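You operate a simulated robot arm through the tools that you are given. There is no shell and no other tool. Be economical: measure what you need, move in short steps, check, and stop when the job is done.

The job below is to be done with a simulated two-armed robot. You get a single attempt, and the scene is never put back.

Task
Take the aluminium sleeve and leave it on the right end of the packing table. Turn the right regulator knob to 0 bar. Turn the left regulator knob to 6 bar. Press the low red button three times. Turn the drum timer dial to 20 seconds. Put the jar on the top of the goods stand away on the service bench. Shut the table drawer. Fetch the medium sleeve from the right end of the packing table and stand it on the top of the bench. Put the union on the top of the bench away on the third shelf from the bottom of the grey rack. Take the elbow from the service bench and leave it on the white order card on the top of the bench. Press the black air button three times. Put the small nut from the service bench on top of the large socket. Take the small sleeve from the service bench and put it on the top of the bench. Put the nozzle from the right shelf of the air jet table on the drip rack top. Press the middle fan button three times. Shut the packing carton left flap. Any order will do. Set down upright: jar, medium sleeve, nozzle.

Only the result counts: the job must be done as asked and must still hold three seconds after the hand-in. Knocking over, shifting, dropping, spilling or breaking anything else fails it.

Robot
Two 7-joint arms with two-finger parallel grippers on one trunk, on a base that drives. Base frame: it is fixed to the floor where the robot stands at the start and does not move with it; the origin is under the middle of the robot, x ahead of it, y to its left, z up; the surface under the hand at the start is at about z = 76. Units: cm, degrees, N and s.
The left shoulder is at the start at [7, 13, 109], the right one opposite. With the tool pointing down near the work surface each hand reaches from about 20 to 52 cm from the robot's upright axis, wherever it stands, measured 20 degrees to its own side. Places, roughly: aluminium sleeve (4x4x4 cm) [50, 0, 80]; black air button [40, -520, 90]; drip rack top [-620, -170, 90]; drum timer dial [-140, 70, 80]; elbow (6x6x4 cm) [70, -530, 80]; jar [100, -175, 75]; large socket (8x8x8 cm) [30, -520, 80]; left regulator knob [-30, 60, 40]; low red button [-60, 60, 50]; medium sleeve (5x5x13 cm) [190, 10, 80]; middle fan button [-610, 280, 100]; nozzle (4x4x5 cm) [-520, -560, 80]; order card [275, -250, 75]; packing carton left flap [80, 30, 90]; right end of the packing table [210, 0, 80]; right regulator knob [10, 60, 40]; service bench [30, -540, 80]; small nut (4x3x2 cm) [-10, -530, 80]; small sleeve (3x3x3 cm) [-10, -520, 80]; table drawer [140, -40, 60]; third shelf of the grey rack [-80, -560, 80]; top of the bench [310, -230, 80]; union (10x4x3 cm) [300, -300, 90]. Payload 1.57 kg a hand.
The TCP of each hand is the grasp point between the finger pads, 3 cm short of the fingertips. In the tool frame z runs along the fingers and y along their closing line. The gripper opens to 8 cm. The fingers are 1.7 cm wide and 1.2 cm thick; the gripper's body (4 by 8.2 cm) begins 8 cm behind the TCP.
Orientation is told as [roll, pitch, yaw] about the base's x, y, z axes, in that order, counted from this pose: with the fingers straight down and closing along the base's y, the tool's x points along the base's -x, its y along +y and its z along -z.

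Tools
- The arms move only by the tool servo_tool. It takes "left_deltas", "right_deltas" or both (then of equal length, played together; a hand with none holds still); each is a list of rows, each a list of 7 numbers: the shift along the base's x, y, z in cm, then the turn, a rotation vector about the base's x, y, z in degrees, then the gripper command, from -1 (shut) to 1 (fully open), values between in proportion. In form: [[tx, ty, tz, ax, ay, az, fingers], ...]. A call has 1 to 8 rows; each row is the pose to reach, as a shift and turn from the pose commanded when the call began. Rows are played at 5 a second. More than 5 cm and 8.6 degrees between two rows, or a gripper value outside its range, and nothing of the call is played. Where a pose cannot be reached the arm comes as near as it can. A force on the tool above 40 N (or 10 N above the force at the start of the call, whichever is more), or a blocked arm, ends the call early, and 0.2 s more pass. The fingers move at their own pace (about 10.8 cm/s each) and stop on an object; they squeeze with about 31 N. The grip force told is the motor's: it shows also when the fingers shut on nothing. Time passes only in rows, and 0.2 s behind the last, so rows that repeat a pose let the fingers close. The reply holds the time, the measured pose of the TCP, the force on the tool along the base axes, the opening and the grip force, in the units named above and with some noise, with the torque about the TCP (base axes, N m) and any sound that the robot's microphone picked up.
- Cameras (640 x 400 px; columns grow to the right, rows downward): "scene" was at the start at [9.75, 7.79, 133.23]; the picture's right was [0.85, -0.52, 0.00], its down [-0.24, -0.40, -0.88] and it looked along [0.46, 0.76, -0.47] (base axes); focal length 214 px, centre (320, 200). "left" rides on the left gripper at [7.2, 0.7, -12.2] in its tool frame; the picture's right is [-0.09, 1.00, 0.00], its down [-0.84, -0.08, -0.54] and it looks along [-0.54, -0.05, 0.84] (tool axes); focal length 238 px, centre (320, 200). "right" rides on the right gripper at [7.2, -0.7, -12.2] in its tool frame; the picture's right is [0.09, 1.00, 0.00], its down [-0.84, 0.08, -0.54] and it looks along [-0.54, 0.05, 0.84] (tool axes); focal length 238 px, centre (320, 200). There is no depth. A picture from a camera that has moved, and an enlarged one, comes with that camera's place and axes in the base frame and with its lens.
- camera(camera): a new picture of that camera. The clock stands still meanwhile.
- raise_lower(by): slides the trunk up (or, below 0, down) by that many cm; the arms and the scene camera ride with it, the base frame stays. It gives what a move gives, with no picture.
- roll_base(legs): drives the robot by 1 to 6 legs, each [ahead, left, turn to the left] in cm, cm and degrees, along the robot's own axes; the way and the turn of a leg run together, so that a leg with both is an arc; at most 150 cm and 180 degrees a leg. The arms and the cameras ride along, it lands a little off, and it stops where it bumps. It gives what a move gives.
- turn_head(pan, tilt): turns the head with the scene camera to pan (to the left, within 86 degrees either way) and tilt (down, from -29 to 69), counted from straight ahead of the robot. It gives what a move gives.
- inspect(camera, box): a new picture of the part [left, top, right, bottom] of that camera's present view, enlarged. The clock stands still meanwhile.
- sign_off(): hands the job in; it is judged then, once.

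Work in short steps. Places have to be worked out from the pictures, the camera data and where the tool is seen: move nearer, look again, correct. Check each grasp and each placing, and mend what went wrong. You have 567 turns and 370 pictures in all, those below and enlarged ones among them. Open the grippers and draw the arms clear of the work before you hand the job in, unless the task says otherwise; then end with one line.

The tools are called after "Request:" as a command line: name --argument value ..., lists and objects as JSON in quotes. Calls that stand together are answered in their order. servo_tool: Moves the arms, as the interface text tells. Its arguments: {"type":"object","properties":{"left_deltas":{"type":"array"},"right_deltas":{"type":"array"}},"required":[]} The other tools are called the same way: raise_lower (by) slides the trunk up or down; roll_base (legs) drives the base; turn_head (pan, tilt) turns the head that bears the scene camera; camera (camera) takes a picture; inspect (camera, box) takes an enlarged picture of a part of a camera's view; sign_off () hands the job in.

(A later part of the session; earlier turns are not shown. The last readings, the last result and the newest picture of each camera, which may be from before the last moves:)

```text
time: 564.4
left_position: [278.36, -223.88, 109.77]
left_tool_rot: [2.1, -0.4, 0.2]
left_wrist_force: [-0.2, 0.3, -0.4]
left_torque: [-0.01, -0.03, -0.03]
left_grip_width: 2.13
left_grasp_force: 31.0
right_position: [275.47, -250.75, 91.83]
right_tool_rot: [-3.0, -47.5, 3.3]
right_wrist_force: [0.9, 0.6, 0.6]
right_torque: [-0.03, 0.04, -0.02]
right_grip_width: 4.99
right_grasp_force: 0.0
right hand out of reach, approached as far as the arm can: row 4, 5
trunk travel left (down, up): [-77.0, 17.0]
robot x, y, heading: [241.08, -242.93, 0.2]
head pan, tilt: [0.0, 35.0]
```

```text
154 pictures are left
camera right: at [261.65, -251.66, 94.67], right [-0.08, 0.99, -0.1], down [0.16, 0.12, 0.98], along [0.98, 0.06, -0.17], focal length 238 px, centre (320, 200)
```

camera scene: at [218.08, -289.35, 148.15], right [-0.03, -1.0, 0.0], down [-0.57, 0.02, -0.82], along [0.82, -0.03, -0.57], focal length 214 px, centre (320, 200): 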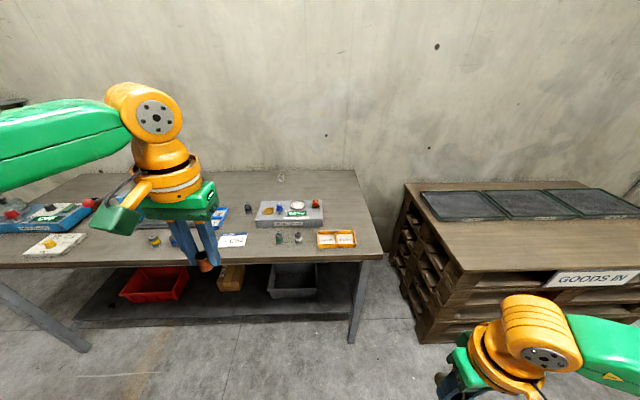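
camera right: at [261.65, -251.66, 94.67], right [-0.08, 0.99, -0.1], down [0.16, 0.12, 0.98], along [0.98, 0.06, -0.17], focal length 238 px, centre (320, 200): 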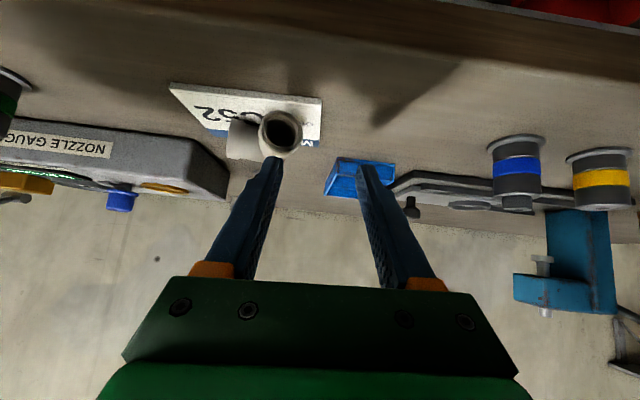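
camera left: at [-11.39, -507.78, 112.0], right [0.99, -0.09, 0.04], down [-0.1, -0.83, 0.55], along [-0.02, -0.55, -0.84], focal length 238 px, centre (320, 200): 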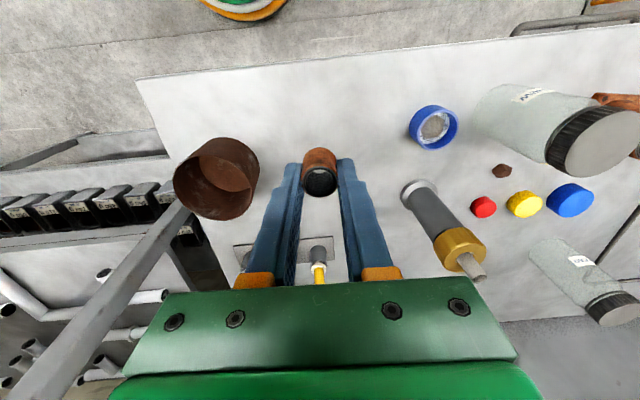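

The elbow rests on the card. I raise the trunk to clear, then view from above.

Request:
raise_lower --by 12

Request:
roll_base --legs '[[-10, 0, 0]]'

Request:
turn_head --pan -5 --tilt 50

Request:
camera --camera "scene"

```text
time: 565.9
left_position: [278.46, -224.08, 121.85]
left_tool_rot: [2.3, -0.4, 0.2]
left_wrist_force: [0.7, -0.2, -1.0]
left_torque: [0.0, 0.0, 0.0]
left_grip_width: 2.15
left_grasp_force: 31.3
right_position: [275.49, -250.91, 103.61]
right_tool_rot: [-2.8, -47.4, 3.3]
right_wrist_force: [0.3, 0.7, 1.1]
right_torque: [0.02, -0.02, -0.02]
right_grip_width: 4.99
right_grasp_force: 0.0
trunk travel left (down, up): [-89.0, 5.0]
robot x, y, heading: [241.12, -242.77, -0.1]
head pan, tilt: [0.0, 35.0]
```

```text
time: 567.0
left_position: [269.01, -224.1, 121.81]
left_tool_rot: [2.3, -0.1, 0.2]
left_wrist_force: [-0.3, -0.7, -0.2]
left_torque: [-0.03, 0.02, 0.02]
left_grip_width: 2.15
left_grasp_force: 30.7
right_position: [265.93, -250.98, 103.45]
right_tool_rot: [-2.9, -47.1, 3.2]
right_wrist_force: [0.0, -0.7, 0.0]
right_torque: [0.01, 0.01, 0.05]
right_grip_width: 5.02
right_grasp_force: 0.0
trunk travel left (down, up): [-89.0, 5.0]
robot x, y, heading: [231.01, -242.86, 0.1]
head pan, tilt: [0.0, 35.0]
```

```text
time: 567.8
left_position: [268.34, -224.12, 121.82]
left_tool_rot: [2.3, -0.4, 0.2]
left_wrist_force: [-0.3, -0.1, -0.4]
left_torque: [0.0, -0.01, 0.02]
left_grip_width: 2.15
left_grasp_force: 30.9
right_position: [265.4, -250.98, 103.67]
right_tool_rot: [-2.9, -47.5, 3.2]
right_wrist_force: [-0.1, 0.0, 0.1]
right_torque: [0.03, -0.02, 0.01]
right_grip_width: 5.01
right_grasp_force: 0.0
trunk travel left (down, up): [-89.0, 5.0]
robot x, y, heading: [231.48, -243.17, 0.2]
head pan, tilt: [-5.0, 50.0]
```

```text
153 pictures are left
camera scene: at [243.89, -243.74, 146.19], right [-0.09, -1.0, 0.0], down [-0.76, 0.07, -0.64], along [0.64, -0.05, -0.77], focal length 214 px, centre (320, 200)
```

scene: 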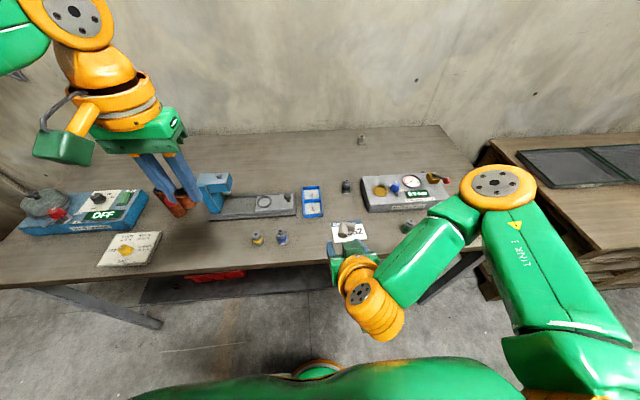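

Elbow lies on the card. Now I bring the left hand with the small sleeve over the free spot (281,-243.5): base 19 right, 10 ahead.

Request:
inspect --camera "scene" --box '[230, 180, 400, 286]'

Request:
roll_base --legs '[[10, -19, 0]]'

Request:
camera --camera "left"

```text
3.76 times, centred on (315, 233) of scene
camera zoom: at [243.89, -243.74, 146.19], right [-0.09, -1.0, 0.0], down [-0.76, 0.07, -0.64], along [0.64, -0.05, -0.77], focal length 807 px, centre (339, 76)
```

zoom: 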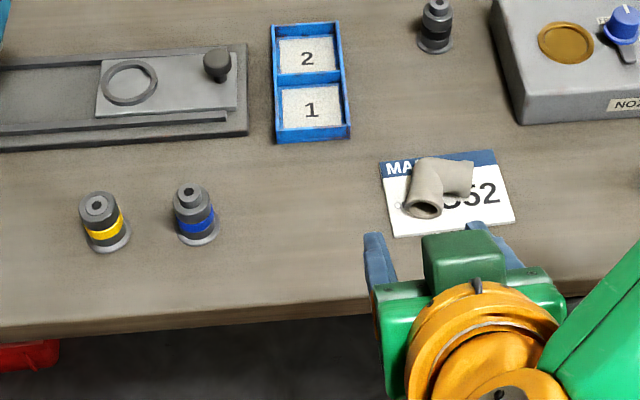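

```text
time: 569.5
left_position: [278.17, -243.01, 121.76]
left_tool_rot: [2.0, -0.5, -0.1]
left_wrist_force: [-0.3, 0.1, -0.4]
left_torque: [0.0, 0.02, -0.02]
left_grip_width: 2.13
left_grasp_force: 30.9
right_position: [275.19, -269.79, 103.83]
right_tool_rot: [-3.2, -47.5, 3.1]
right_wrist_force: [-0.5, 1.2, -0.5]
right_torque: [-0.02, -0.02, 0.02]
right_grip_width: 4.99
right_grasp_force: 0.0
trunk travel left (down, up): [-89.0, 5.0]
robot x, y, heading: [241.23, -262.24, -0.1]
head pan, tilt: [-5.0, 50.0]
```

```text
151 pictures are left
camera left: at [270.8, -242.83, 134.08], right [0.09, 0.99, 0.04], down [0.83, -0.1, 0.55], along [0.55, -0.02, -0.84], focal length 238 px, centre (320, 200)
```

left: 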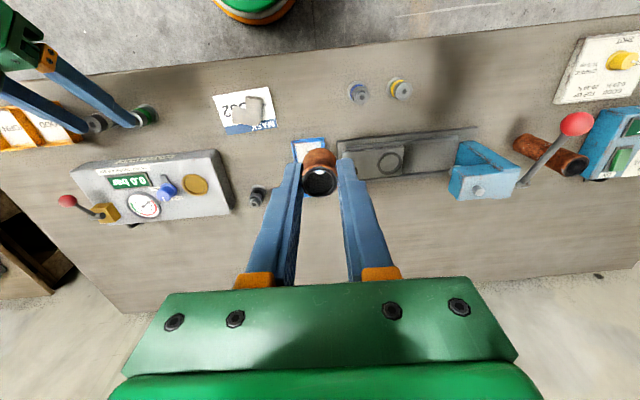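

Elbow sits well on the card. Before lowering I retract the right hand from above the bottles.

Request:
servo_tool --right_deltas '[[-2, -2, 2, 0, 7.7, 0, 0.25], [-4, -4, 4, 0, 15.4, 0, 0.25], [-7, -6, 6, 0, 23, 0, 0.25], [-10, -8, 8, 0, 31, 0, 0.25], [-13, -10, 9, 0, 39, 0, 0.25], [-16, -12, 10, 0, 47, 0, 0.25]]'

Request:
raise_lower --by -14

Request:
servo_tool --left_deltas '[[1.5, 0, -3, 0, 0, 0, -1], [2.8, 0, -7, 0, 0, 0, -1], [2.8, 0, -11, 0, 0, 0, -1], [2.8, 0, -15, 0, 0, 0, -1]]'

Request:
camera --camera "left"

```text
time: 570.9
left_position: [278.29, -243.52, 121.87]
left_tool_rot: [2.3, -0.5, -0.2]
left_wrist_force: [0.6, 0.3, -1.7]
left_torque: [0.01, 0.0, 0.04]
left_grip_width: 2.13
left_grasp_force: 30.7
right_position: [261.66, -282.88, 115.49]
right_tool_rot: [-0.3, -1.3, 1.4]
right_wrist_force: [2.5, -1.3, 4.6]
right_torque: [0.06, 0.85, 0.11]
right_grip_width: 5.03
right_grasp_force: 0.1
right hand out of reach, approached as far as the arm can: row 1, 2, 3, 4, 5, 6
trunk travel left (down, up): [-89.0, 5.0]
robot x, y, heading: [240.94, -262.42, 0.0]
head pan, tilt: [-5.0, 50.0]
stopped in row 6 (right hand): the force on the tool passed its limit at 65 N (the readings are from after the stop); the commanded pose is now the measured one
```

```text
time: 572.6
left_position: [278.35, -243.36, 107.78]
left_tool_rot: [2.3, -0.4, -0.1]
left_wrist_force: [0.4, -0.1, 0.1]
left_torque: [-0.01, 0.03, -0.01]
left_grip_width: 2.14
left_grasp_force: 30.7
right_position: [261.71, -282.76, 101.42]
right_tool_rot: [-0.2, -1.3, 1.5]
right_wrist_force: [4.6, 1.5, 4.5]
right_torque: [-0.2, 0.87, -0.03]
right_grip_width: 4.97
right_grasp_force: 0.0
trunk travel left (down, up): [-75.0, 19.0]
robot x, y, heading: [241.54, -262.09, -0.3]
head pan, tilt: [-5.0, 50.0]
```

```text
time: 573.6
left_position: [280.98, -243.67, 92.8]
left_tool_rot: [2.2, -0.4, -0.1]
left_wrist_force: [0.9, -0.5, 0.0]
left_torque: [-0.01, 0.02, 0.01]
left_grip_width: 2.16
left_grasp_force: 31.6
right_position: [261.84, -282.85, 101.44]
right_tool_rot: [-0.3, -1.2, 1.4]
right_wrist_force: [4.7, 1.7, 2.6]
right_torque: [-0.18, 0.85, -0.04]
right_grip_width: 5.0
right_grasp_force: 0.0
trunk travel left (down, up): [-75.0, 19.0]
robot x, y, heading: [241.05, -262.4, -0.1]
head pan, tilt: [-5.0, 50.0]
```

```text
150 pictures are left
camera left: at [273.64, -243.5, 105.01], right [0.09, 0.99, 0.04], down [0.83, -0.1, 0.54], along [0.55, -0.02, -0.84], focal length 238 px, centre (320, 200)
```

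left: 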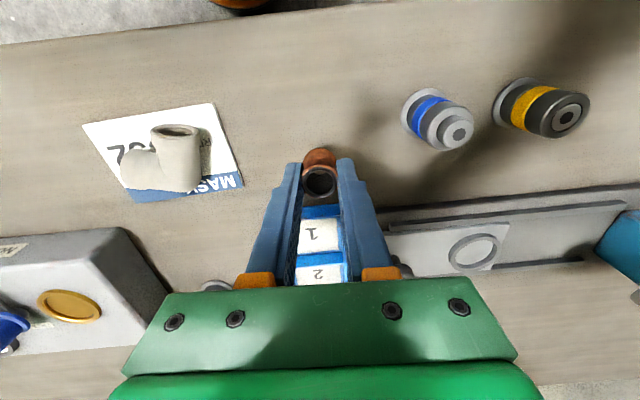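

Over a free patch (tray "1/2" begins at x≈287). Lower to contact and release.

Request:
servo_tool --left_deltas '[[0, 0, -1.5, 0, 0, 0, -1], [0, 0, -3, 0, 0, 0, -1], [0, 0, -3.7, 0, 0, 0, -1]]'

Request:
servo_tool --left_deltas '[[0, 0, -0.2, 0, 0, 0, -0.3], [0, 0, -0.2, 0, 0, 0, 0], [0, 0, 0, 0, 0, 0, 0.2], [0, 0, 4, 0, 0, 0, 0.2], [0, 0, 8.5, 0, 0, 0, 0.2], [0, 0, 13, 0, 0, 0, 0.2]]'

Request:
camera --camera "left"

```text
time: 574.4
left_position: [281.21, -243.41, 89.14]
left_tool_rot: [2.3, -0.4, -0.1]
left_wrist_force: [0.6, -0.1, -0.6]
left_torque: [-0.02, -0.03, 0.01]
left_grip_width: 2.14
left_grasp_force: 30.9
right_position: [261.75, -282.66, 101.48]
right_tool_rot: [-0.4, -1.3, 1.5]
right_wrist_force: [4.1, 0.8, 3.3]
right_torque: [-0.21, 0.9, -0.05]
right_grip_width: 5.01
right_grasp_force: 0.0
trunk travel left (down, up): [-75.0, 19.0]
robot x, y, heading: [241.01, -262.27, -0.1]
head pan, tilt: [-5.0, 50.0]
```

```text
time: 575.8
left_position: [281.15, -243.45, 101.66]
left_tool_rot: [2.3, -0.4, -0.1]
left_wrist_force: [0.1, 0.1, -0.1]
left_torque: [0.0, 0.0, 0.02]
left_grip_width: 4.8
left_grasp_force: 0.1
right_position: [261.72, -282.82, 101.35]
right_tool_rot: [-0.2, -1.2, 1.4]
right_wrist_force: [4.4, 1.4, 3.5]
right_torque: [-0.13, 0.87, -0.06]
right_grip_width: 5.01
right_grasp_force: 0.1
trunk travel left (down, up): [-75.0, 19.0]
robot x, y, heading: [241.08, -262.08, -0.1]
head pan, tilt: [-5.0, 50.0]
```

```text
149 pictures are left
camera left: at [273.73, -243.39, 113.93], right [0.09, 0.99, 0.04], down [0.83, -0.1, 0.55], along [0.55, -0.02, -0.84], focal length 238 px, centre (320, 200)
```

left: 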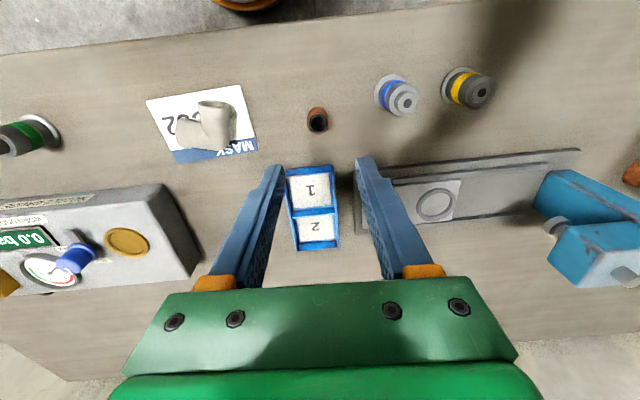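

The small sleeve stands on the bench. Next the air-jet table in the west. I free the right hand a little, back off, turn west and drive along y≈-380.

Request:
servo_tool --right_deltas '[[2, 0, 1, 0, 0, 0, 0.25], [4, 0, 2, 0, 0, 0, 0.25]]' --left_deltas '[[0, 0, 3, 0, 0, 0, 0.2], [0, 0, 6, 0, 0, 0, 0.2]]'

Request:
roll_base --legs '[[-45, 0, 0], [0, -120, 0], [0, 0, 180], [150, 0, 0], [150, 0, 0]]'

Request:
turn_head --pan 0 --tilt 15

Request:
camera --camera "scene"

```text
time: 576.4
left_position: [281.0, -243.37, 107.7]
left_tool_rot: [2.3, -0.4, 0.1]
left_wrist_force: [0.7, 0.4, 0.2]
left_torque: [0.0, 0.01, -0.01]
left_grip_width: 4.82
left_grasp_force: 0.0
left hand out of reach, approached as far as the arm can: row 2
right_position: [265.9, -282.51, 103.41]
right_tool_rot: [-0.3, -1.2, 1.4]
right_wrist_force: [0.2, -0.6, -0.4]
right_torque: [0.01, -0.01, -0.01]
right_grip_width: 5.01
right_grasp_force: 0.1
trunk travel left (down, up): [-75.0, 19.0]
robot x, y, heading: [241.56, -262.2, -0.2]
head pan, tilt: [-5.0, 50.0]
```

```text
time: 606.1
left_position: [-138.19, -417.16, 107.88]
left_tool_rot: [2.2, -0.5, -175.6]
left_wrist_force: [0.7, 0.5, 0.4]
left_torque: [0.01, 0.02, 0.01]
left_grip_width: 4.82
left_grasp_force: 0.1
right_position: [-126.32, -376.93, 103.38]
right_tool_rot: [-0.3, -1.2, -174.1]
right_wrist_force: [-0.1, -0.4, 0.4]
right_torque: [-0.01, -0.02, 0.05]
right_grip_width: 5.0
right_grasp_force: 0.0
trunk travel left (down, up): [-75.0, 19.0]
robot x, y, heading: [-99.96, -395.05, -175.7]
head pan, tilt: [-5.0, 50.0]
```

```text
time: 607.1
left_position: [-138.35, -417.03, 107.73]
left_tool_rot: [2.2, -0.6, -175.5]
left_wrist_force: [0.6, 0.6, -0.1]
left_torque: [-0.01, 0.0, -0.04]
left_grip_width: 4.81
left_grasp_force: 0.1
right_position: [-126.31, -376.83, 103.45]
right_tool_rot: [-0.3, -1.3, -174.0]
right_wrist_force: [0.6, -0.1, 0.1]
right_torque: [-0.03, -0.01, 0.03]
right_grip_width: 5.02
right_grasp_force: 0.1
trunk travel left (down, up): [-75.0, 19.0]
robot x, y, heading: [-100.01, -395.19, -175.8]
head pan, tilt: [0.0, 15.0]
```

```text
148 pictures are left
camera scene: at [-114.36, -396.34, 137.55], right [-0.08, 1.0, 0.0], down [0.26, 0.02, -0.97], along [-0.96, -0.07, -0.26], focal length 214 px, centre (320, 200)
```

scene: 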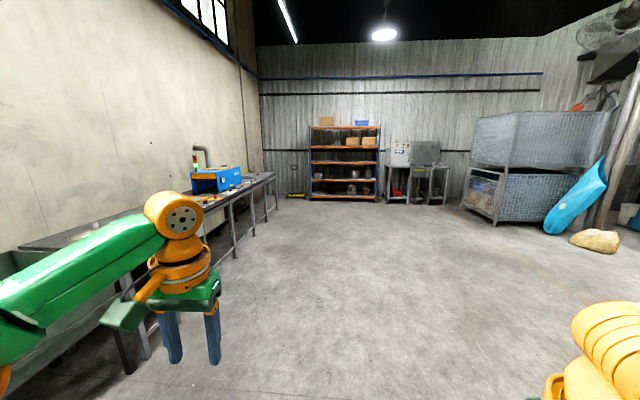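

Clear. Drive on west to x≈-430 and look.

Request:
roll_base --legs '[[0, 0, -4], [150, 0, 0], [150, 0, 0], [30, 0, 0]]'

Request:
turn_head --pan 35 --tilt 20

Request:
camera --camera "scene"

```text
time: 623.4
left_position: [-464.4, -412.0, 107.8]
left_tool_rot: [2.2, -0.6, 178.1]
left_wrist_force: [0.4, 0.1, 0.9]
left_torque: [0.01, 0.0, 0.02]
left_grip_width: 4.81
left_grasp_force: 0.0
right_position: [-448.15, -373.21, 103.41]
right_tool_rot: [-0.3, -1.4, 179.7]
right_wrist_force: [0.7, 0.1, -0.6]
right_torque: [0.0, 0.0, 0.01]
right_grip_width: 4.99
right_grasp_force: 0.1
trunk travel left (down, up): [-75.0, 19.0]
robot x, y, heading: [-424.26, -394.45, 178.1]
head pan, tilt: [0.0, 15.0]
```

```text
time: 624.4
left_position: [-464.46, -411.95, 107.71]
left_tool_rot: [2.2, -0.5, 178.2]
left_wrist_force: [0.1, -0.3, -0.4]
left_torque: [-0.02, -0.02, 0.04]
left_grip_width: 4.77
left_grasp_force: 0.0
right_position: [-448.18, -373.18, 103.34]
right_tool_rot: [-0.3, -1.2, 179.7]
right_wrist_force: [0.3, -0.4, 0.8]
right_torque: [-0.01, 0.01, -0.06]
right_grip_width: 5.01
right_grasp_force: 0.0
trunk travel left (down, up): [-75.0, 19.0]
robot x, y, heading: [-423.97, -394.28, 178.2]
head pan, tilt: [35.0, 20.0]
```

```text
147 pictures are left
camera scene: at [-436.95, -399.31, 136.74], right [-0.54, 0.84, 0.0], down [0.29, 0.19, -0.94], along [-0.79, -0.51, -0.34], focal length 214 px, centre (320, 200)
```

scene: 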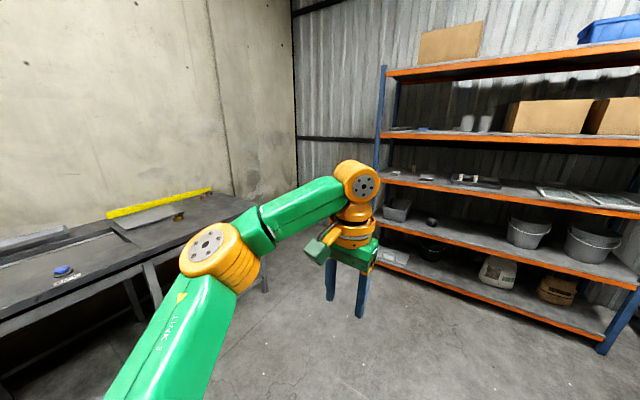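

I turn to face the table on the south side and look.

Request:
roll_base --legs '[[0, 0, 92], [20, -75, 0]]'

Request:
turn_head --pan 0 --tilt 25

Request:
camera --camera "scene"

```text
time: 632.5
left_position: [-478.94, -454.92, 107.65]
left_tool_rot: [2.3, -0.5, -89.1]
left_wrist_force: [0.0, 0.4, 0.5]
left_torque: [-0.02, -0.01, -0.01]
left_grip_width: 4.79
left_grasp_force: 0.0
right_position: [-518.4, -440.46, 103.46]
right_tool_rot: [-0.2, -1.3, -87.7]
right_wrist_force: [1.1, -0.6, 0.2]
right_torque: [0.02, 0.0, -0.02]
right_grip_width: 5.0
right_grasp_force: 0.1
trunk travel left (down, up): [-75.0, 19.0]
robot x, y, heading: [-498.21, -415.34, -89.1]
head pan, tilt: [35.0, 20.0]
```

```text
time: 633.5
left_position: [-479.01, -454.95, 107.71]
left_tool_rot: [2.1, -0.5, -89.1]
left_wrist_force: [0.0, 0.5, -0.1]
left_torque: [0.01, 0.02, -0.02]
left_grip_width: 4.84
left_grasp_force: 0.1
right_position: [-518.5, -440.57, 103.28]
right_tool_rot: [-0.3, -1.4, -87.7]
right_wrist_force: [0.4, 0.1, -0.8]
right_torque: [0.0, 0.02, 0.0]
right_grip_width: 5.02
right_grasp_force: 0.0
trunk travel left (down, up): [-75.0, 19.0]
robot x, y, heading: [-498.51, -415.71, -89.4]
head pan, tilt: [0.0, 25.0]
```

```text
146 pictures are left
camera scene: at [-498.25, -429.69, 135.93], right [-1.0, -0.01, 0.0], down [-0.01, 0.42, -0.91], along [0.01, -0.91, -0.42], focal length 214 px, centre (320, 200)
```

scene: 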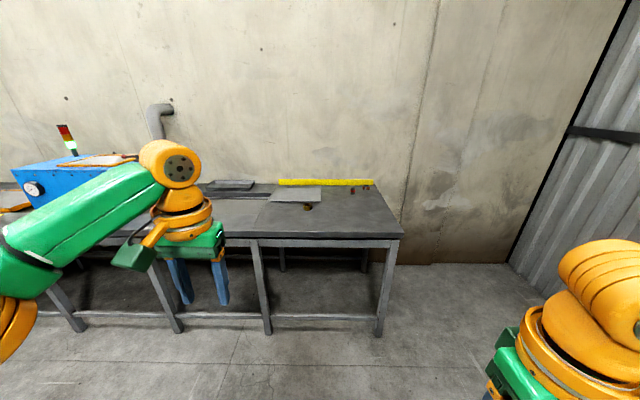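

Zoom on the table end.

Request:
inspect --camera "scene" --box '[230, 160, 410, 250]'

```text
3.56 times, centred on (320, 205) of scene
camera zoom: at [-498.25, -429.69, 135.93], right [-1.0, -0.01, 0.0], down [-0.01, 0.42, -0.91], along [0.01, -0.91, -0.42], focal length 763 px, centre (320, 182)
```

zoom: 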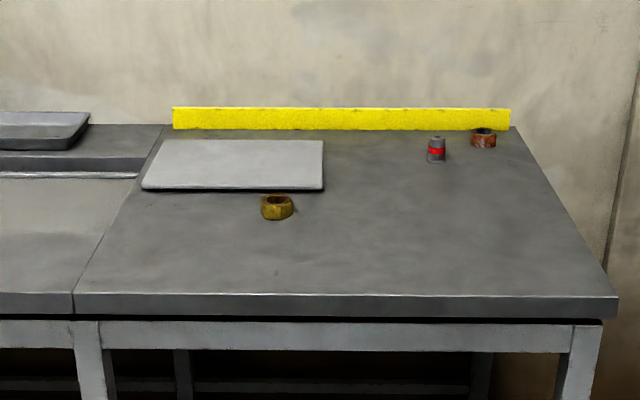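

The nozzle is the grey piece with a red band at (-518.4,-560.6). A front rail keeps the base out, so I'll reach sideways with the right arm: turn to heading 0 first and prepare the arm in free space.

Request:
roll_base --legs '[[0, 0, 89.5]]'

Request:
servo_tool --right_deltas '[[1.5, 0, 0.5, 0, -8, 0, 1], [3, 0, 1, 0, -16, 0, 1], [4.5, 0, 1.5, 0, -24, 0, 1], [6, 0, 2, 0, -32, 0, 1], [7.5, -1, 2.5, 0, -40, 0, 1], [9, -2, 3, 0, -48, 0, 1], [10.5, -3, 3, 0, -56, 0, 1], [12, -4, 3, 0, -64, 0, 1]]'

Request:
servo_tool --right_deltas '[[1, -1, 0, 0, -7, 0, 1], [2, -3, 0, 0, -14, 0, 1], [2, -6, 0, 0, -20, 0, 1], [2, -9, 0, 0, -20, -8, 1]]'

```text
time: 637.6
left_position: [-458.36, -397.27, 107.7]
left_tool_rot: [2.2, -0.6, -1.0]
left_wrist_force: [-0.8, 0.3, 0.8]
left_torque: [-0.03, -0.01, 0.02]
left_grip_width: 4.84
left_grasp_force: 0.1
right_position: [-474.12, -436.25, 103.33]
right_tool_rot: [-0.3, -1.3, 0.3]
right_wrist_force: [0.3, -0.2, -0.2]
right_torque: [0.01, 0.01, 0.02]
right_grip_width: 4.99
right_grasp_force: 0.0
trunk travel left (down, up): [-75.0, 19.0]
robot x, y, heading: [-498.26, -415.4, -1.0]
head pan, tilt: [0.0, 25.0]
```

```text
time: 639.4
left_position: [-458.3, -397.49, 107.73]
left_tool_rot: [2.4, -0.6, -1.1]
left_wrist_force: [-1.2, 0.1, 0.3]
left_torque: [0.0, 0.0, 0.01]
left_grip_width: 4.81
left_grasp_force: 0.0
right_position: [-458.76, -442.74, 107.78]
right_tool_rot: [-1.3, -65.4, 1.1]
right_wrist_force: [-0.1, 0.7, 0.1]
right_torque: [0.01, 0.01, 0.0]
right_grip_width: 8.03
right_grasp_force: 0.1
right hand out of reach, approached as far as the arm can: row 5, 6, 7, 8
trunk travel left (down, up): [-75.0, 19.0]
robot x, y, heading: [-498.45, -415.5, -0.9]
head pan, tilt: [0.0, 25.0]
```

```text
time: 640.4
left_position: [-458.25, -397.35, 107.74]
left_tool_rot: [2.3, -0.5, -0.9]
left_wrist_force: [0.0, 1.2, 0.1]
left_torque: [-0.02, 0.03, -0.01]
left_grip_width: 4.79
left_grasp_force: 0.1
right_position: [-456.41, -451.48, 107.83]
right_tool_rot: [10.3, -85.1, -18.3]
right_wrist_force: [-0.3, 0.6, -0.1]
right_torque: [-0.01, 0.01, 0.01]
right_grip_width: 7.99
right_grasp_force: 0.1
trunk travel left (down, up): [-75.0, 19.0]
robot x, y, heading: [-498.51, -415.66, -1.3]
head pan, tilt: [0.0, 25.0]
```

Now swing the right hand around to point -y.

Request:
servo_tool --right_deltas '[[-4, -2, 0, 0, 0, -8, 1], [-8, -4, 0, 0, 0, -16, 1], [-12, -6, 0, 0, 0, -24, 1], [-16, -8, 0, 0, 0, -32, 1], [-20, -10, 0, 0, 0, -40, 1], [-24, -12, 0, 0, 0, -48, 1], [-28, -14, 0, 0, 0, -56, 1], [-32, -16, 0, 0, 0, -64, 1]]'

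Request:
servo_tool --right_deltas '[[-2, -2, 0, 0, 0, -8, 1], [-4, -4, 0, 0, 0, -16, 1], [-4, -6, -1, 8, 0, -18, 1], [-4, -8, -2, 16, 0, -18, 1], [-4, -10, -3, 24, 0, -18, 1], [-4, -12, -4, 29, 0, -18, 1]]'

Request:
camera --camera "right"

```text
time: 642.2
left_position: [-458.46, -397.42, 107.75]
left_tool_rot: [2.2, -0.6, -1.0]
left_wrist_force: [-0.3, 0.2, 0.1]
left_torque: [-0.01, -0.04, 0.04]
left_grip_width: 4.81
left_grasp_force: 0.0
right_position: [-482.01, -470.51, 111.62]
right_tool_rot: [6.0, -84.4, -76.6]
right_wrist_force: [-0.4, -0.2, 0.4]
right_torque: [0.01, -0.03, 0.0]
right_grip_width: 8.0
right_grasp_force: 0.1
right hand out of reach, approached as far as the arm can: row 2, 3, 4, 5, 6, 7, 8
trunk travel left (down, up): [-75.0, 19.0]
robot x, y, heading: [-498.58, -415.18, -1.0]
head pan, tilt: [0.0, 25.0]
```

```text
time: 643.6
left_position: [-458.23, -397.48, 107.74]
left_tool_rot: [2.3, -0.3, -1.0]
left_wrist_force: [-0.3, -0.5, 0.2]
left_torque: [0.01, 0.06, 0.03]
left_grip_width: 4.8
left_grasp_force: 0.0
right_position: [-485.45, -482.35, 107.68]
right_tool_rot: [8.9, -56.2, -99.5]
right_wrist_force: [-0.1, 1.0, -0.8]
right_torque: [0.04, 0.01, -0.01]
right_grip_width: 7.99
right_grasp_force: 0.1
right hand out of reach, approached as far as the arm can: row 1
trunk travel left (down, up): [-75.0, 19.0]
robot x, y, heading: [-498.79, -415.71, -1.3]
head pan, tilt: [0.0, 25.0]
```

```text
144 pictures are left
camera right: at [-485.66, -468.33, 108.37], right [1.0, 0.02, 0.01], down [-0.01, -0.01, 1.0], along [0.02, -1.0, -0.01], focal length 238 px, centre (320, 200)
```

right: 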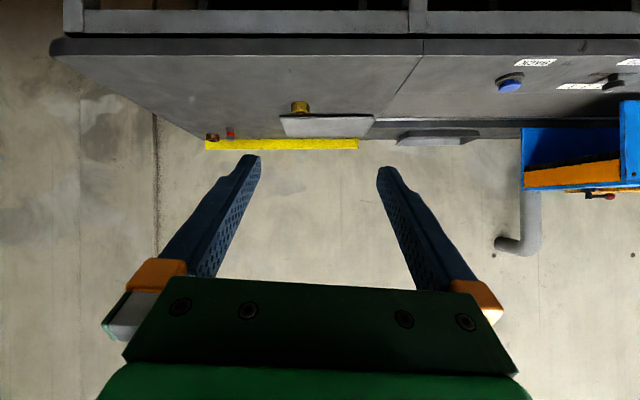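

Arm is ready, tool pointing -y. I move the base to about (-531,-488) beside the table.

Request:
roll_base --legs '[[-31, 0, 1.3], [0, -70, 0]]'

Request:
raise_lower --by -12

Request:
camera --camera "right"

Request:
turn_head --pan -80 --tilt 40

Request:
camera --camera "scene"

```text
time: 649.3
left_position: [-489.95, -468.4, 107.69]
left_tool_rot: [2.2, -0.4, 0.6]
left_wrist_force: [-0.2, -0.5, -0.5]
left_torque: [0.0, -0.01, 0.03]
left_grip_width: 4.8
left_grasp_force: 0.0
right_position: [-514.94, -553.93, 107.97]
right_tool_rot: [9.1, -56.3, -98.0]
right_wrist_force: [-0.6, 0.1, -0.4]
right_torque: [-0.02, 0.01, 0.0]
right_grip_width: 7.99
right_grasp_force: 0.0
trunk travel left (down, up): [-75.0, 19.0]
robot x, y, heading: [-529.58, -487.53, 0.3]
head pan, tilt: [0.0, 25.0]
```

```text
time: 650.8
left_position: [-490.03, -468.56, 95.69]
left_tool_rot: [2.1, -0.6, 0.6]
left_wrist_force: [-0.2, 0.3, 0.2]
left_torque: [-0.02, 0.02, -0.01]
left_grip_width: 4.78
left_grasp_force: 0.0
right_position: [-514.9, -554.0, 95.8]
right_tool_rot: [9.0, -56.1, -98.1]
right_wrist_force: [0.2, 0.4, 0.2]
right_torque: [0.0, -0.02, 0.01]
right_grip_width: 7.98
right_grasp_force: 0.2
trunk travel left (down, up): [-63.0, 31.0]
robot x, y, heading: [-529.57, -487.44, 0.4]
head pan, tilt: [0.0, 25.0]
```

```text
143 pictures are left
camera right: at [-515.58, -540.02, 96.43], right [1.0, 0.04, 0.01], down [-0.01, -0.01, 1.0], along [0.04, -1.0, -0.01], focal length 238 px, centre (320, 200)
```

right: 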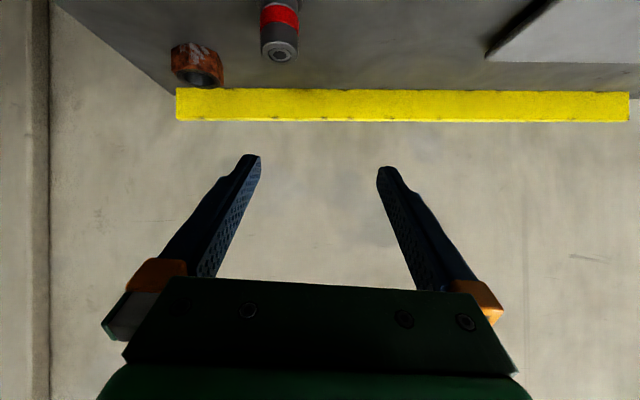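

```text
time: 652.3
left_position: [-490.08, -468.49, 95.81]
left_tool_rot: [2.2, -0.6, 0.6]
left_wrist_force: [-0.2, -0.3, 0.4]
left_torque: [-0.01, 0.02, -0.01]
left_grip_width: 4.8
left_grasp_force: 0.1
right_position: [-514.93, -554.08, 95.77]
right_tool_rot: [9.2, -56.3, -97.9]
right_wrist_force: [0.0, -0.4, 0.2]
right_torque: [0.01, -0.03, 0.01]
right_grip_width: 7.97
right_grasp_force: 0.0
trunk travel left (down, up): [-63.0, 31.0]
robot x, y, heading: [-529.72, -487.84, 0.8]
head pan, tilt: [-80.0, 40.0]
```

```text
142 pictures are left
camera scene: at [-523.1, -495.99, 121.6], right [-0.98, -0.18, 0.0], down [-0.12, 0.63, -0.77], along [0.14, -0.75, -0.64], focal length 214 px, centre (320, 200)
```

scene: 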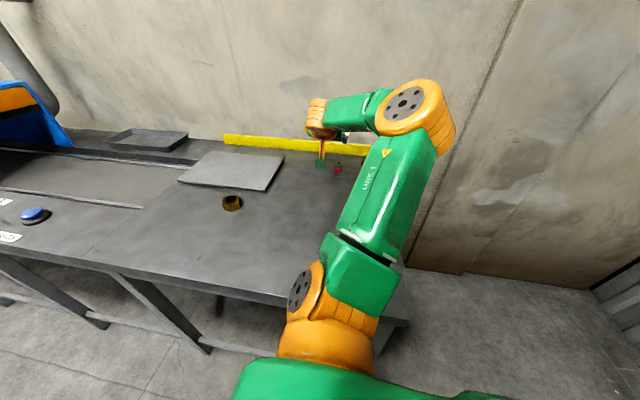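

Nozzle refined to (-517.6,-556.8), top z≈85.5. I align with the base (−2.7, 2.8 right) and lower the trunk 7 cm, then check.

Request:
roll_base --legs '[[-2.7, -2.5, 0]]'

Request:
raise_lower --by -6

Request:
camera --camera "right"

```text
time: 653.2
left_position: [-492.66, -470.65, 95.67]
left_tool_rot: [2.1, -0.4, 0.6]
left_wrist_force: [0.4, 0.8, 0.3]
left_torque: [0.01, -0.01, 0.01]
left_grip_width: 4.81
left_grasp_force: 0.1
right_position: [-517.37, -556.29, 95.95]
right_tool_rot: [8.9, -56.4, -97.8]
right_wrist_force: [-0.5, 0.4, -0.3]
right_torque: [-0.02, -0.01, -0.04]
right_grip_width: 8.01
right_grasp_force: 0.1
trunk travel left (down, up): [-63.0, 31.0]
robot x, y, heading: [-532.43, -490.09, 0.3]
head pan, tilt: [-80.0, 40.0]
```

```text
time: 654.2
left_position: [-492.84, -470.9, 89.63]
left_tool_rot: [2.2, -0.6, 0.6]
left_wrist_force: [0.1, 0.3, -0.2]
left_torque: [-0.01, 0.0, 0.01]
left_grip_width: 4.81
left_grasp_force: 0.1
right_position: [-517.62, -556.42, 89.85]
right_tool_rot: [9.1, -56.3, -98.0]
right_wrist_force: [-0.1, -0.6, -0.2]
right_torque: [0.0, 0.01, 0.01]
right_grip_width: 8.0
right_grasp_force: 0.0
trunk travel left (down, up): [-57.0, 37.0]
robot x, y, heading: [-532.23, -490.25, 0.6]
head pan, tilt: [-80.0, 40.0]
```

```text
141 pictures are left
camera right: at [-518.23, -542.44, 90.43], right [1.0, 0.04, 0.01], down [-0.01, -0.01, 1.0], along [0.04, -1.0, -0.01], focal length 238 px, centre (320, 200)
```

right: 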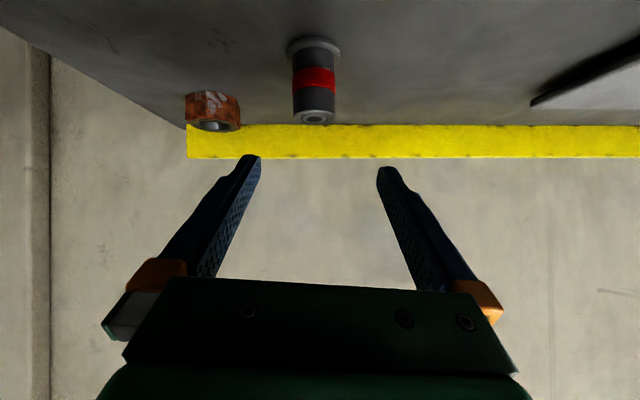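

Nozzle now at (-517.9,-558.7), z 80–84.4. I extend 2 cm by servo, lower 6.3 and grip.

Request:
servo_tool --right_deltas '[[-0.2, -1, 0, 0, 0, 0, 1], [-0.3, -2, 0, 0, 0, 0, 1]]'

Request:
raise_lower --by -6

Request:
camera --camera "right"

```text
time: 654.8
left_position: [-492.8, -470.93, 89.66]
left_tool_rot: [2.1, -0.5, 0.6]
left_wrist_force: [-0.9, 0.6, 0.0]
left_torque: [0.01, 0.02, 0.02]
left_grip_width: 4.77
left_grasp_force: 0.0
right_position: [-517.91, -558.41, 89.73]
right_tool_rot: [9.1, -56.2, -98.0]
right_wrist_force: [-0.7, 0.5, 0.0]
right_torque: [-0.03, -0.02, -0.01]
right_grip_width: 8.01
right_grasp_force: 0.1
trunk travel left (down, up): [-57.0, 37.0]
robot x, y, heading: [-532.26, -490.04, 0.5]
head pan, tilt: [-80.0, 40.0]
```

```text
time: 655.8
left_position: [-492.61, -470.92, 83.66]
left_tool_rot: [2.2, -0.5, 0.7]
left_wrist_force: [1.0, -0.2, 0.2]
left_torque: [0.01, 0.0, -0.05]
left_grip_width: 4.8
left_grasp_force: 0.0
right_position: [-517.9, -558.4, 83.66]
right_tool_rot: [9.2, -56.0, -98.1]
right_wrist_force: [-0.1, 0.2, -0.6]
right_torque: [-0.04, -0.02, 0.0]
right_grip_width: 8.0
right_grasp_force: 0.0
trunk travel left (down, up): [-51.0, 43.0]
robot x, y, heading: [-532.41, -490.28, 0.6]
head pan, tilt: [-80.0, 40.0]
```

```text
140 pictures are left
camera right: at [-518.56, -544.37, 84.33], right [1.0, 0.04, 0.01], down [-0.01, -0.01, 1.0], along [0.04, -1.0, -0.01], focal length 238 px, centre (320, 200)
```

right: 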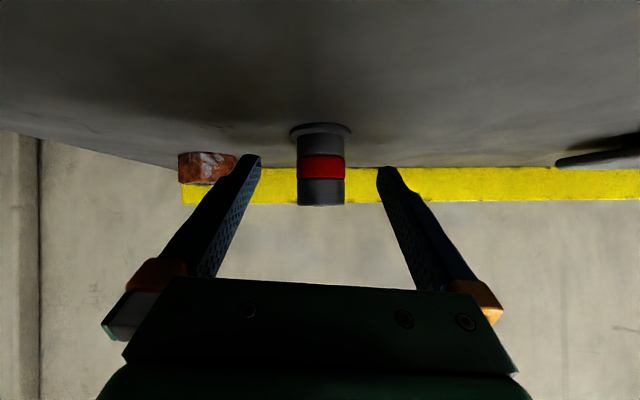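

Well centred. Close and lift.

Request:
servo_tool --right_deltas '[[0, 0, 0, 0, 0, 0, 0], [0, 0, 0, 0, 0, 0, -1], [0, 0, 0, 0, 0, 0, -1], [0, 0, 0, 0, 0, 0, -1]]'

Request:
raise_lower --by 15

Request:
camera --camera "right"

```text
time: 656.8
left_position: [-492.74, -470.75, 83.75]
left_tool_rot: [2.1, -0.5, 0.6]
left_wrist_force: [0.2, 0.8, -0.5]
left_torque: [0.01, 0.0, -0.01]
left_grip_width: 4.81
left_grasp_force: 0.0
right_position: [-517.88, -558.4, 83.68]
right_tool_rot: [9.1, -56.3, -97.9]
right_wrist_force: [-0.1, -2.1, 3.8]
right_torque: [-0.08, 0.11, 0.04]
right_grip_width: 2.85
right_grasp_force: 31.0
trunk travel left (down, up): [-51.0, 43.0]
robot x, y, heading: [-532.27, -490.19, 0.2]
head pan, tilt: [-80.0, 40.0]
```

```text
time: 658.5
left_position: [-492.59, -470.98, 98.67]
left_tool_rot: [2.3, -0.6, 0.7]
left_wrist_force: [0.3, 0.5, -0.3]
left_torque: [-0.03, 0.0, -0.01]
left_grip_width: 4.78
left_grasp_force: 0.0
right_position: [-517.96, -558.48, 98.62]
right_tool_rot: [9.1, -56.3, -98.0]
right_wrist_force: [0.0, 0.4, -2.2]
right_torque: [0.03, 0.0, 0.02]
right_grip_width: 2.87
right_grasp_force: 31.1
trunk travel left (down, up): [-66.0, 28.0]
robot x, y, heading: [-532.26, -490.31, 0.5]
head pan, tilt: [-80.0, 40.0]
```

```text
139 pictures are left
camera right: at [-518.53, -544.43, 99.29], right [1.0, 0.04, 0.01], down [-0.01, -0.01, 1.0], along [0.04, -1.0, -0.01], focal length 238 px, centre (320, 200)
```

right: 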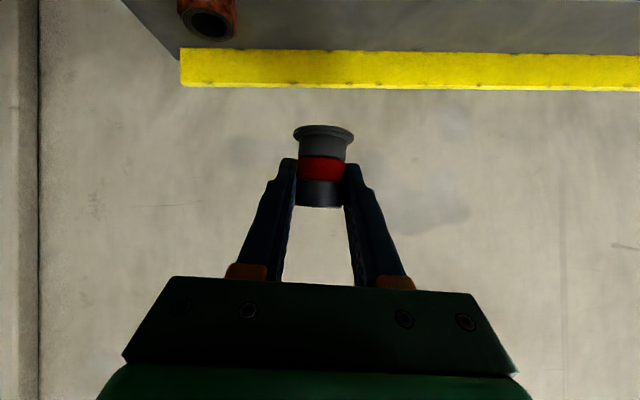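

Nozzle held upright. I drive north along x≈-530 to y≈-250 and look toward the drip rack.

Request:
roll_base --legs '[[0, 150, 0], [0, 80, 0]]'

Request:
turn_head --pan 86 --tilt 20

Request:
camera --camera "scene"

```text
time: 670.0
left_position: [-485.62, -241.61, 98.64]
left_tool_rot: [2.2, -0.4, -3.3]
left_wrist_force: [0.4, -0.7, 0.1]
left_torque: [0.04, -0.01, -0.02]
left_grip_width: 4.81
left_grasp_force: 0.2
right_position: [-516.95, -327.11, 98.6]
right_tool_rot: [9.1, -56.2, -101.9]
right_wrist_force: [0.3, -0.6, -1.1]
right_torque: [0.01, 0.0, 0.01]
right_grip_width: 2.86
right_grasp_force: 31.1
trunk travel left (down, up): [-66.0, 28.0]
robot x, y, heading: [-526.58, -257.96, -3.4]
head pan, tilt: [-80.0, 40.0]
```

```text
time: 672.5
left_position: [-485.59, -241.65, 98.81]
left_tool_rot: [2.3, -0.5, -3.4]
left_wrist_force: [0.7, -0.3, 0.3]
left_torque: [-0.01, 0.0, 0.0]
left_grip_width: 4.81
left_grasp_force: 0.0
right_position: [-516.9, -327.13, 98.55]
right_tool_rot: [9.2, -56.3, -102.1]
right_wrist_force: [0.7, 0.0, -2.3]
right_torque: [-0.03, 0.01, 0.01]
right_grip_width: 2.86
right_grasp_force: 30.9
trunk travel left (down, up): [-66.0, 28.0]
robot x, y, heading: [-526.29, -257.93, -3.7]
head pan, tilt: [85.9, 20.0]
```

```text
138 pictures are left
camera scene: at [-520.25, -249.07, 127.75], right [0.99, -0.13, 0.0], down [-0.05, -0.34, -0.94], along [0.13, 0.93, -0.34], focal length 214 px, centre (320, 200)
```

scene: 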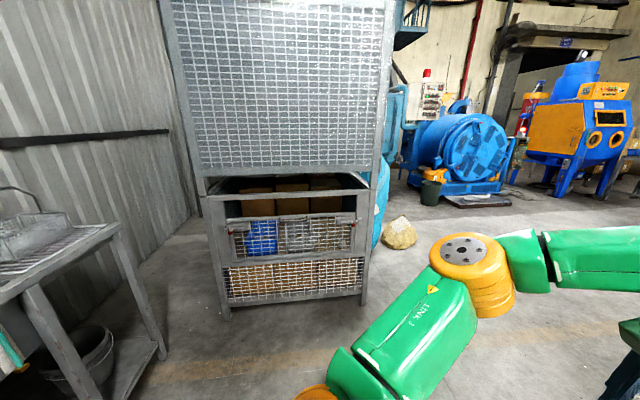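

The drip rack stands at about x -650…-598, y -200…-140, with a cage north of it. I move east a bit, turn to heading -90 so the right arm points west, and approach.

Request:
roll_base --legs '[[28, 0, 0], [0, 0, -86.3], [-82, -25, 0]]'

Request:
turn_head --pan -80 --tilt 30

Request:
camera --camera "scene"

```text
time: 682.3
left_position: [-504.72, -217.18, 98.74]
left_tool_rot: [2.2, -0.5, -90.1]
left_wrist_force: [-0.4, -0.4, 0.0]
left_torque: [0.01, 0.02, 0.0]
left_grip_width: 4.81
left_grasp_force: 0.1
right_position: [-592.13, -190.81, 98.61]
right_tool_rot: [9.0, -56.3, 171.3]
right_wrist_force: [-0.1, 0.5, -1.8]
right_torque: [0.0, -0.01, -0.01]
right_grip_width: 2.89
right_grasp_force: 31.3
trunk travel left (down, up): [-66.0, 28.0]
robot x, y, heading: [-523.46, -177.3, -90.6]
head pan, tilt: [85.9, 20.0]
```

```text
time: 684.8
left_position: [-504.84, -217.19, 98.77]
left_tool_rot: [2.3, -0.5, -90.1]
left_wrist_force: [-0.6, -0.9, 0.6]
left_torque: [0.0, -0.02, 0.01]
left_grip_width: 4.8
left_grasp_force: 0.0
right_position: [-592.16, -190.77, 98.68]
right_tool_rot: [9.1, -56.2, 171.3]
right_wrist_force: [0.4, -0.9, -1.6]
right_torque: [0.0, -0.01, -0.01]
right_grip_width: 2.87
right_grasp_force: 30.5
trunk travel left (down, up): [-66.0, 28.0]
robot x, y, heading: [-523.67, -176.97, -90.4]
head pan, tilt: [-80.0, 30.0]
```

```text
137 pictures are left
camera scene: at [-532.56, -183.78, 126.13], right [-0.17, 0.99, 0.0], down [0.49, 0.08, -0.87], along [-0.85, -0.15, -0.5], focal length 214 px, centre (320, 200)
```

scene: 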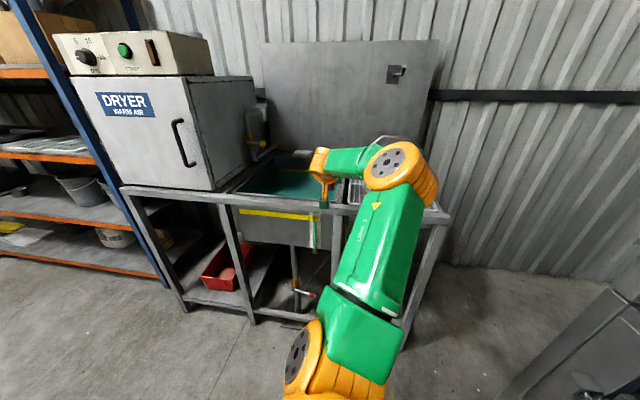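

The arm hides the drip rack; use the right camera.

Request:
camera --camera "right"

Request:
inspect --camera "scene" --box '[300, 110, 470, 230]'

```text
136 pictures are left
camera right: at [-577.95, -190.46, 99.29], right [0.03, -1.0, 0.01], down [-0.01, 0.01, 1.0], along [-1.0, -0.03, -0.01], focal length 238 px, centre (320, 200)
```

right: 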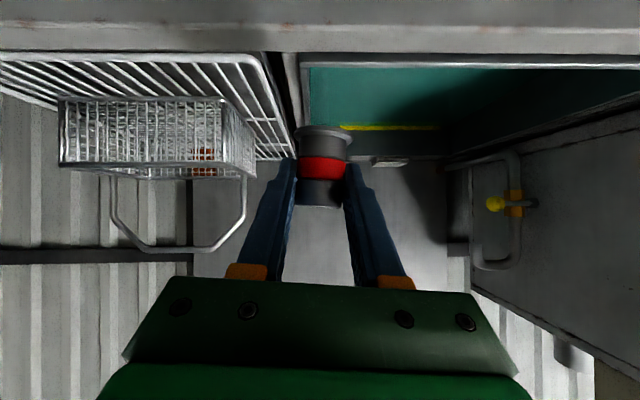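

```text
3.33 times, centred on (385, 170) of scene
camera zoom: at [-532.56, -183.78, 126.13], right [-0.17, 0.99, 0.0], down [0.49, 0.08, -0.87], along [-0.85, -0.15, -0.5], focal length 715 px, centre (103, 300)
```

zoom: 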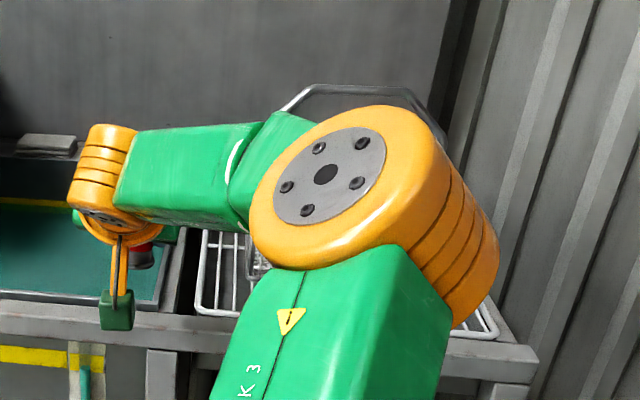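

I zoom on the wire grid to find a free spot and the wire spacing.

Request:
inspect --camera "right" --box '[120, 40, 320, 165]'

```text
3.20 times, centred on (220, 102) of right
camera zoom: at [-577.95, -190.46, 99.29], right [0.03, -1.0, 0.01], down [-0.01, 0.01, 1.0], along [-1.0, -0.03, -0.01], focal length 763 px, centre (640, 512)
```

zoom: 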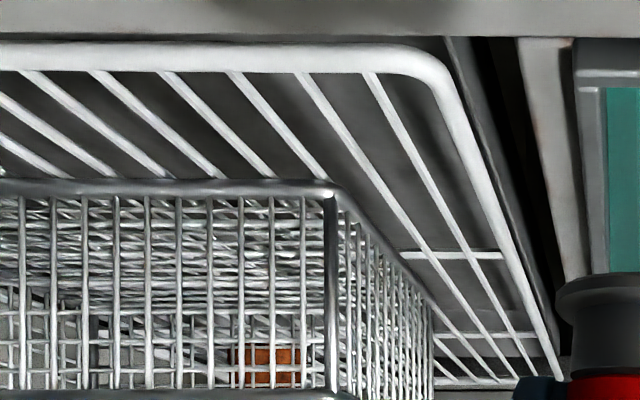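

Grid wires are ~1.9 cm apart; a free strip lies between the front rail (x≈-599) and the basket (x≈-606). I bring the nozzle over (-601.6,-178) by base motion.

Request:
roll_base --legs '[[-12.8, -9.2, 0]]'

Request:
camera --camera "right"

```text
time: 686.2
left_position: [-514.13, -204.37, 98.75]
left_tool_rot: [2.2, -0.4, -90.2]
left_wrist_force: [0.3, 0.4, 0.2]
left_torque: [0.01, -0.01, 0.0]
left_grip_width: 4.8
left_grasp_force: 0.2
right_position: [-601.15, -178.03, 98.68]
right_tool_rot: [9.1, -56.3, 171.2]
right_wrist_force: [-0.5, 0.0, -1.6]
right_torque: [0.05, -0.02, -0.01]
right_grip_width: 2.86
right_grasp_force: 31.4
trunk travel left (down, up): [-66.0, 28.0]
robot x, y, heading: [-532.74, -164.13, -90.2]
head pan, tilt: [-80.0, 30.0]
```

```text
133 pictures are left
camera right: at [-587.03, -177.58, 99.33], right [0.03, -1.0, 0.01], down [-0.01, 0.01, 1.0], along [-1.0, -0.03, -0.01], focal length 238 px, centre (320, 200)
```

right: 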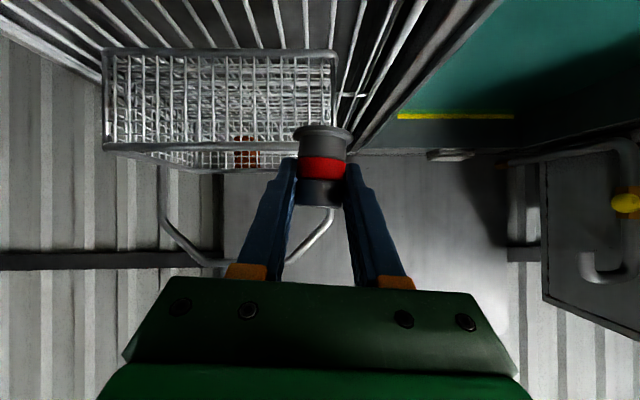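

Basket front at x≈-607, grid z≈86.3; nozzle clears it. Lower 7 cm, then gently.

Request:
raise_lower --by -7

Request:
raise_lower --by -1

Request:
raise_lower --by -0.7

```text
time: 687.3
left_position: [-514.13, -204.26, 91.68]
left_tool_rot: [2.3, -0.5, -90.2]
left_wrist_force: [-0.8, 1.2, 0.1]
left_torque: [0.03, -0.02, 0.01]
left_grip_width: 4.8
left_grasp_force: 0.1
right_position: [-601.29, -177.74, 91.63]
right_tool_rot: [9.0, -56.2, 171.0]
right_wrist_force: [0.2, 0.6, -2.0]
right_torque: [-0.01, -0.01, 0.02]
right_grip_width: 2.9
right_grasp_force: 31.0
trunk travel left (down, up): [-59.0, 35.0]
robot x, y, heading: [-532.32, -164.38, -90.5]
head pan, tilt: [-80.0, 30.0]
```

```text
time: 687.9
left_position: [-514.19, -204.23, 90.7]
left_tool_rot: [2.3, -0.5, -90.2]
left_wrist_force: [0.4, 0.0, 0.9]
left_torque: [0.01, 0.01, -0.02]
left_grip_width: 4.81
left_grasp_force: 0.0
right_position: [-601.25, -177.74, 90.73]
right_tool_rot: [9.1, -56.3, 171.0]
right_wrist_force: [1.3, -0.2, -2.5]
right_torque: [0.0, -0.03, -0.02]
right_grip_width: 2.86
right_grasp_force: 31.3
trunk travel left (down, up): [-58.0, 36.0]
robot x, y, heading: [-532.88, -164.17, -90.4]
head pan, tilt: [-80.0, 30.0]
```

```text
time: 688.4
left_position: [-514.23, -204.3, 90.17]
left_tool_rot: [2.3, -0.4, -90.2]
left_wrist_force: [0.5, -0.4, 0.5]
left_torque: [0.02, 0.0, 0.0]
left_grip_width: 4.82
left_grasp_force: 0.0
right_position: [-601.25, -177.77, 90.05]
right_tool_rot: [9.0, -56.1, 171.2]
right_wrist_force: [0.0, -0.3, -2.2]
right_torque: [0.03, 0.0, 0.02]
right_grip_width: 2.9
right_grasp_force: 31.2
trunk travel left (down, up): [-57.3, 36.7]
robot x, y, heading: [-532.77, -164.51, -90.6]
head pan, tilt: [-80.0, 30.0]
```

Request:
raise_lower --by -0.6

Request:
raise_lower --by -0.6

Request:
camera --camera "right"

```text
time: 689.0
left_position: [-513.79, -204.25, 89.44]
left_tool_rot: [1.9, -0.5, -90.2]
left_wrist_force: [-0.3, 0.4, 0.6]
left_torque: [-0.02, 0.02, 0.0]
left_grip_width: 4.79
left_grasp_force: 0.0
right_position: [-600.99, -177.64, 89.74]
right_tool_rot: [9.3, -56.6, 171.0]
right_wrist_force: [-4.2, -1.4, 14.3]
right_torque: [0.2, 0.3, 0.07]
right_grip_width: 2.86
right_grasp_force: 31.1
trunk travel left (down, up): [-56.7, 37.3]
robot x, y, heading: [-532.67, -164.0, -90.3]
head pan, tilt: [-80.0, 30.0]
```

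```text
time: 689.5
left_position: [-513.63, -204.2, 88.72]
left_tool_rot: [1.9, -0.4, -90.2]
left_wrist_force: [0.1, 0.0, -0.2]
left_torque: [0.0, 0.03, -0.01]
left_grip_width: 4.81
left_grasp_force: 0.0
right_position: [-600.63, -177.69, 89.36]
right_tool_rot: [9.3, -56.7, 171.0]
right_wrist_force: [-4.2, -1.2, 23.5]
right_torque: [0.36, 0.33, 0.05]
right_grip_width: 2.87
right_grasp_force: 30.9
trunk travel left (down, up): [-56.1, 37.9]
robot x, y, heading: [-532.78, -164.26, -90.5]
head pan, tilt: [-80.0, 30.0]
```

```text
132 pictures are left
camera right: at [-586.63, -177.39, 89.82], right [0.03, -1.0, 0.01], down [0.0, 0.01, 1.0], along [-1.0, -0.03, 0.0], focal length 238 px, centre (320, 200)
```

right: 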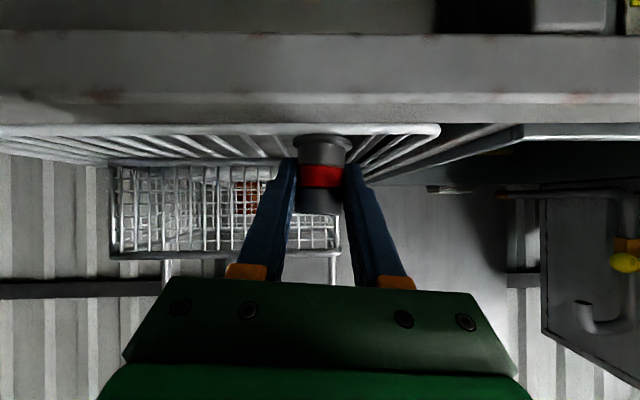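

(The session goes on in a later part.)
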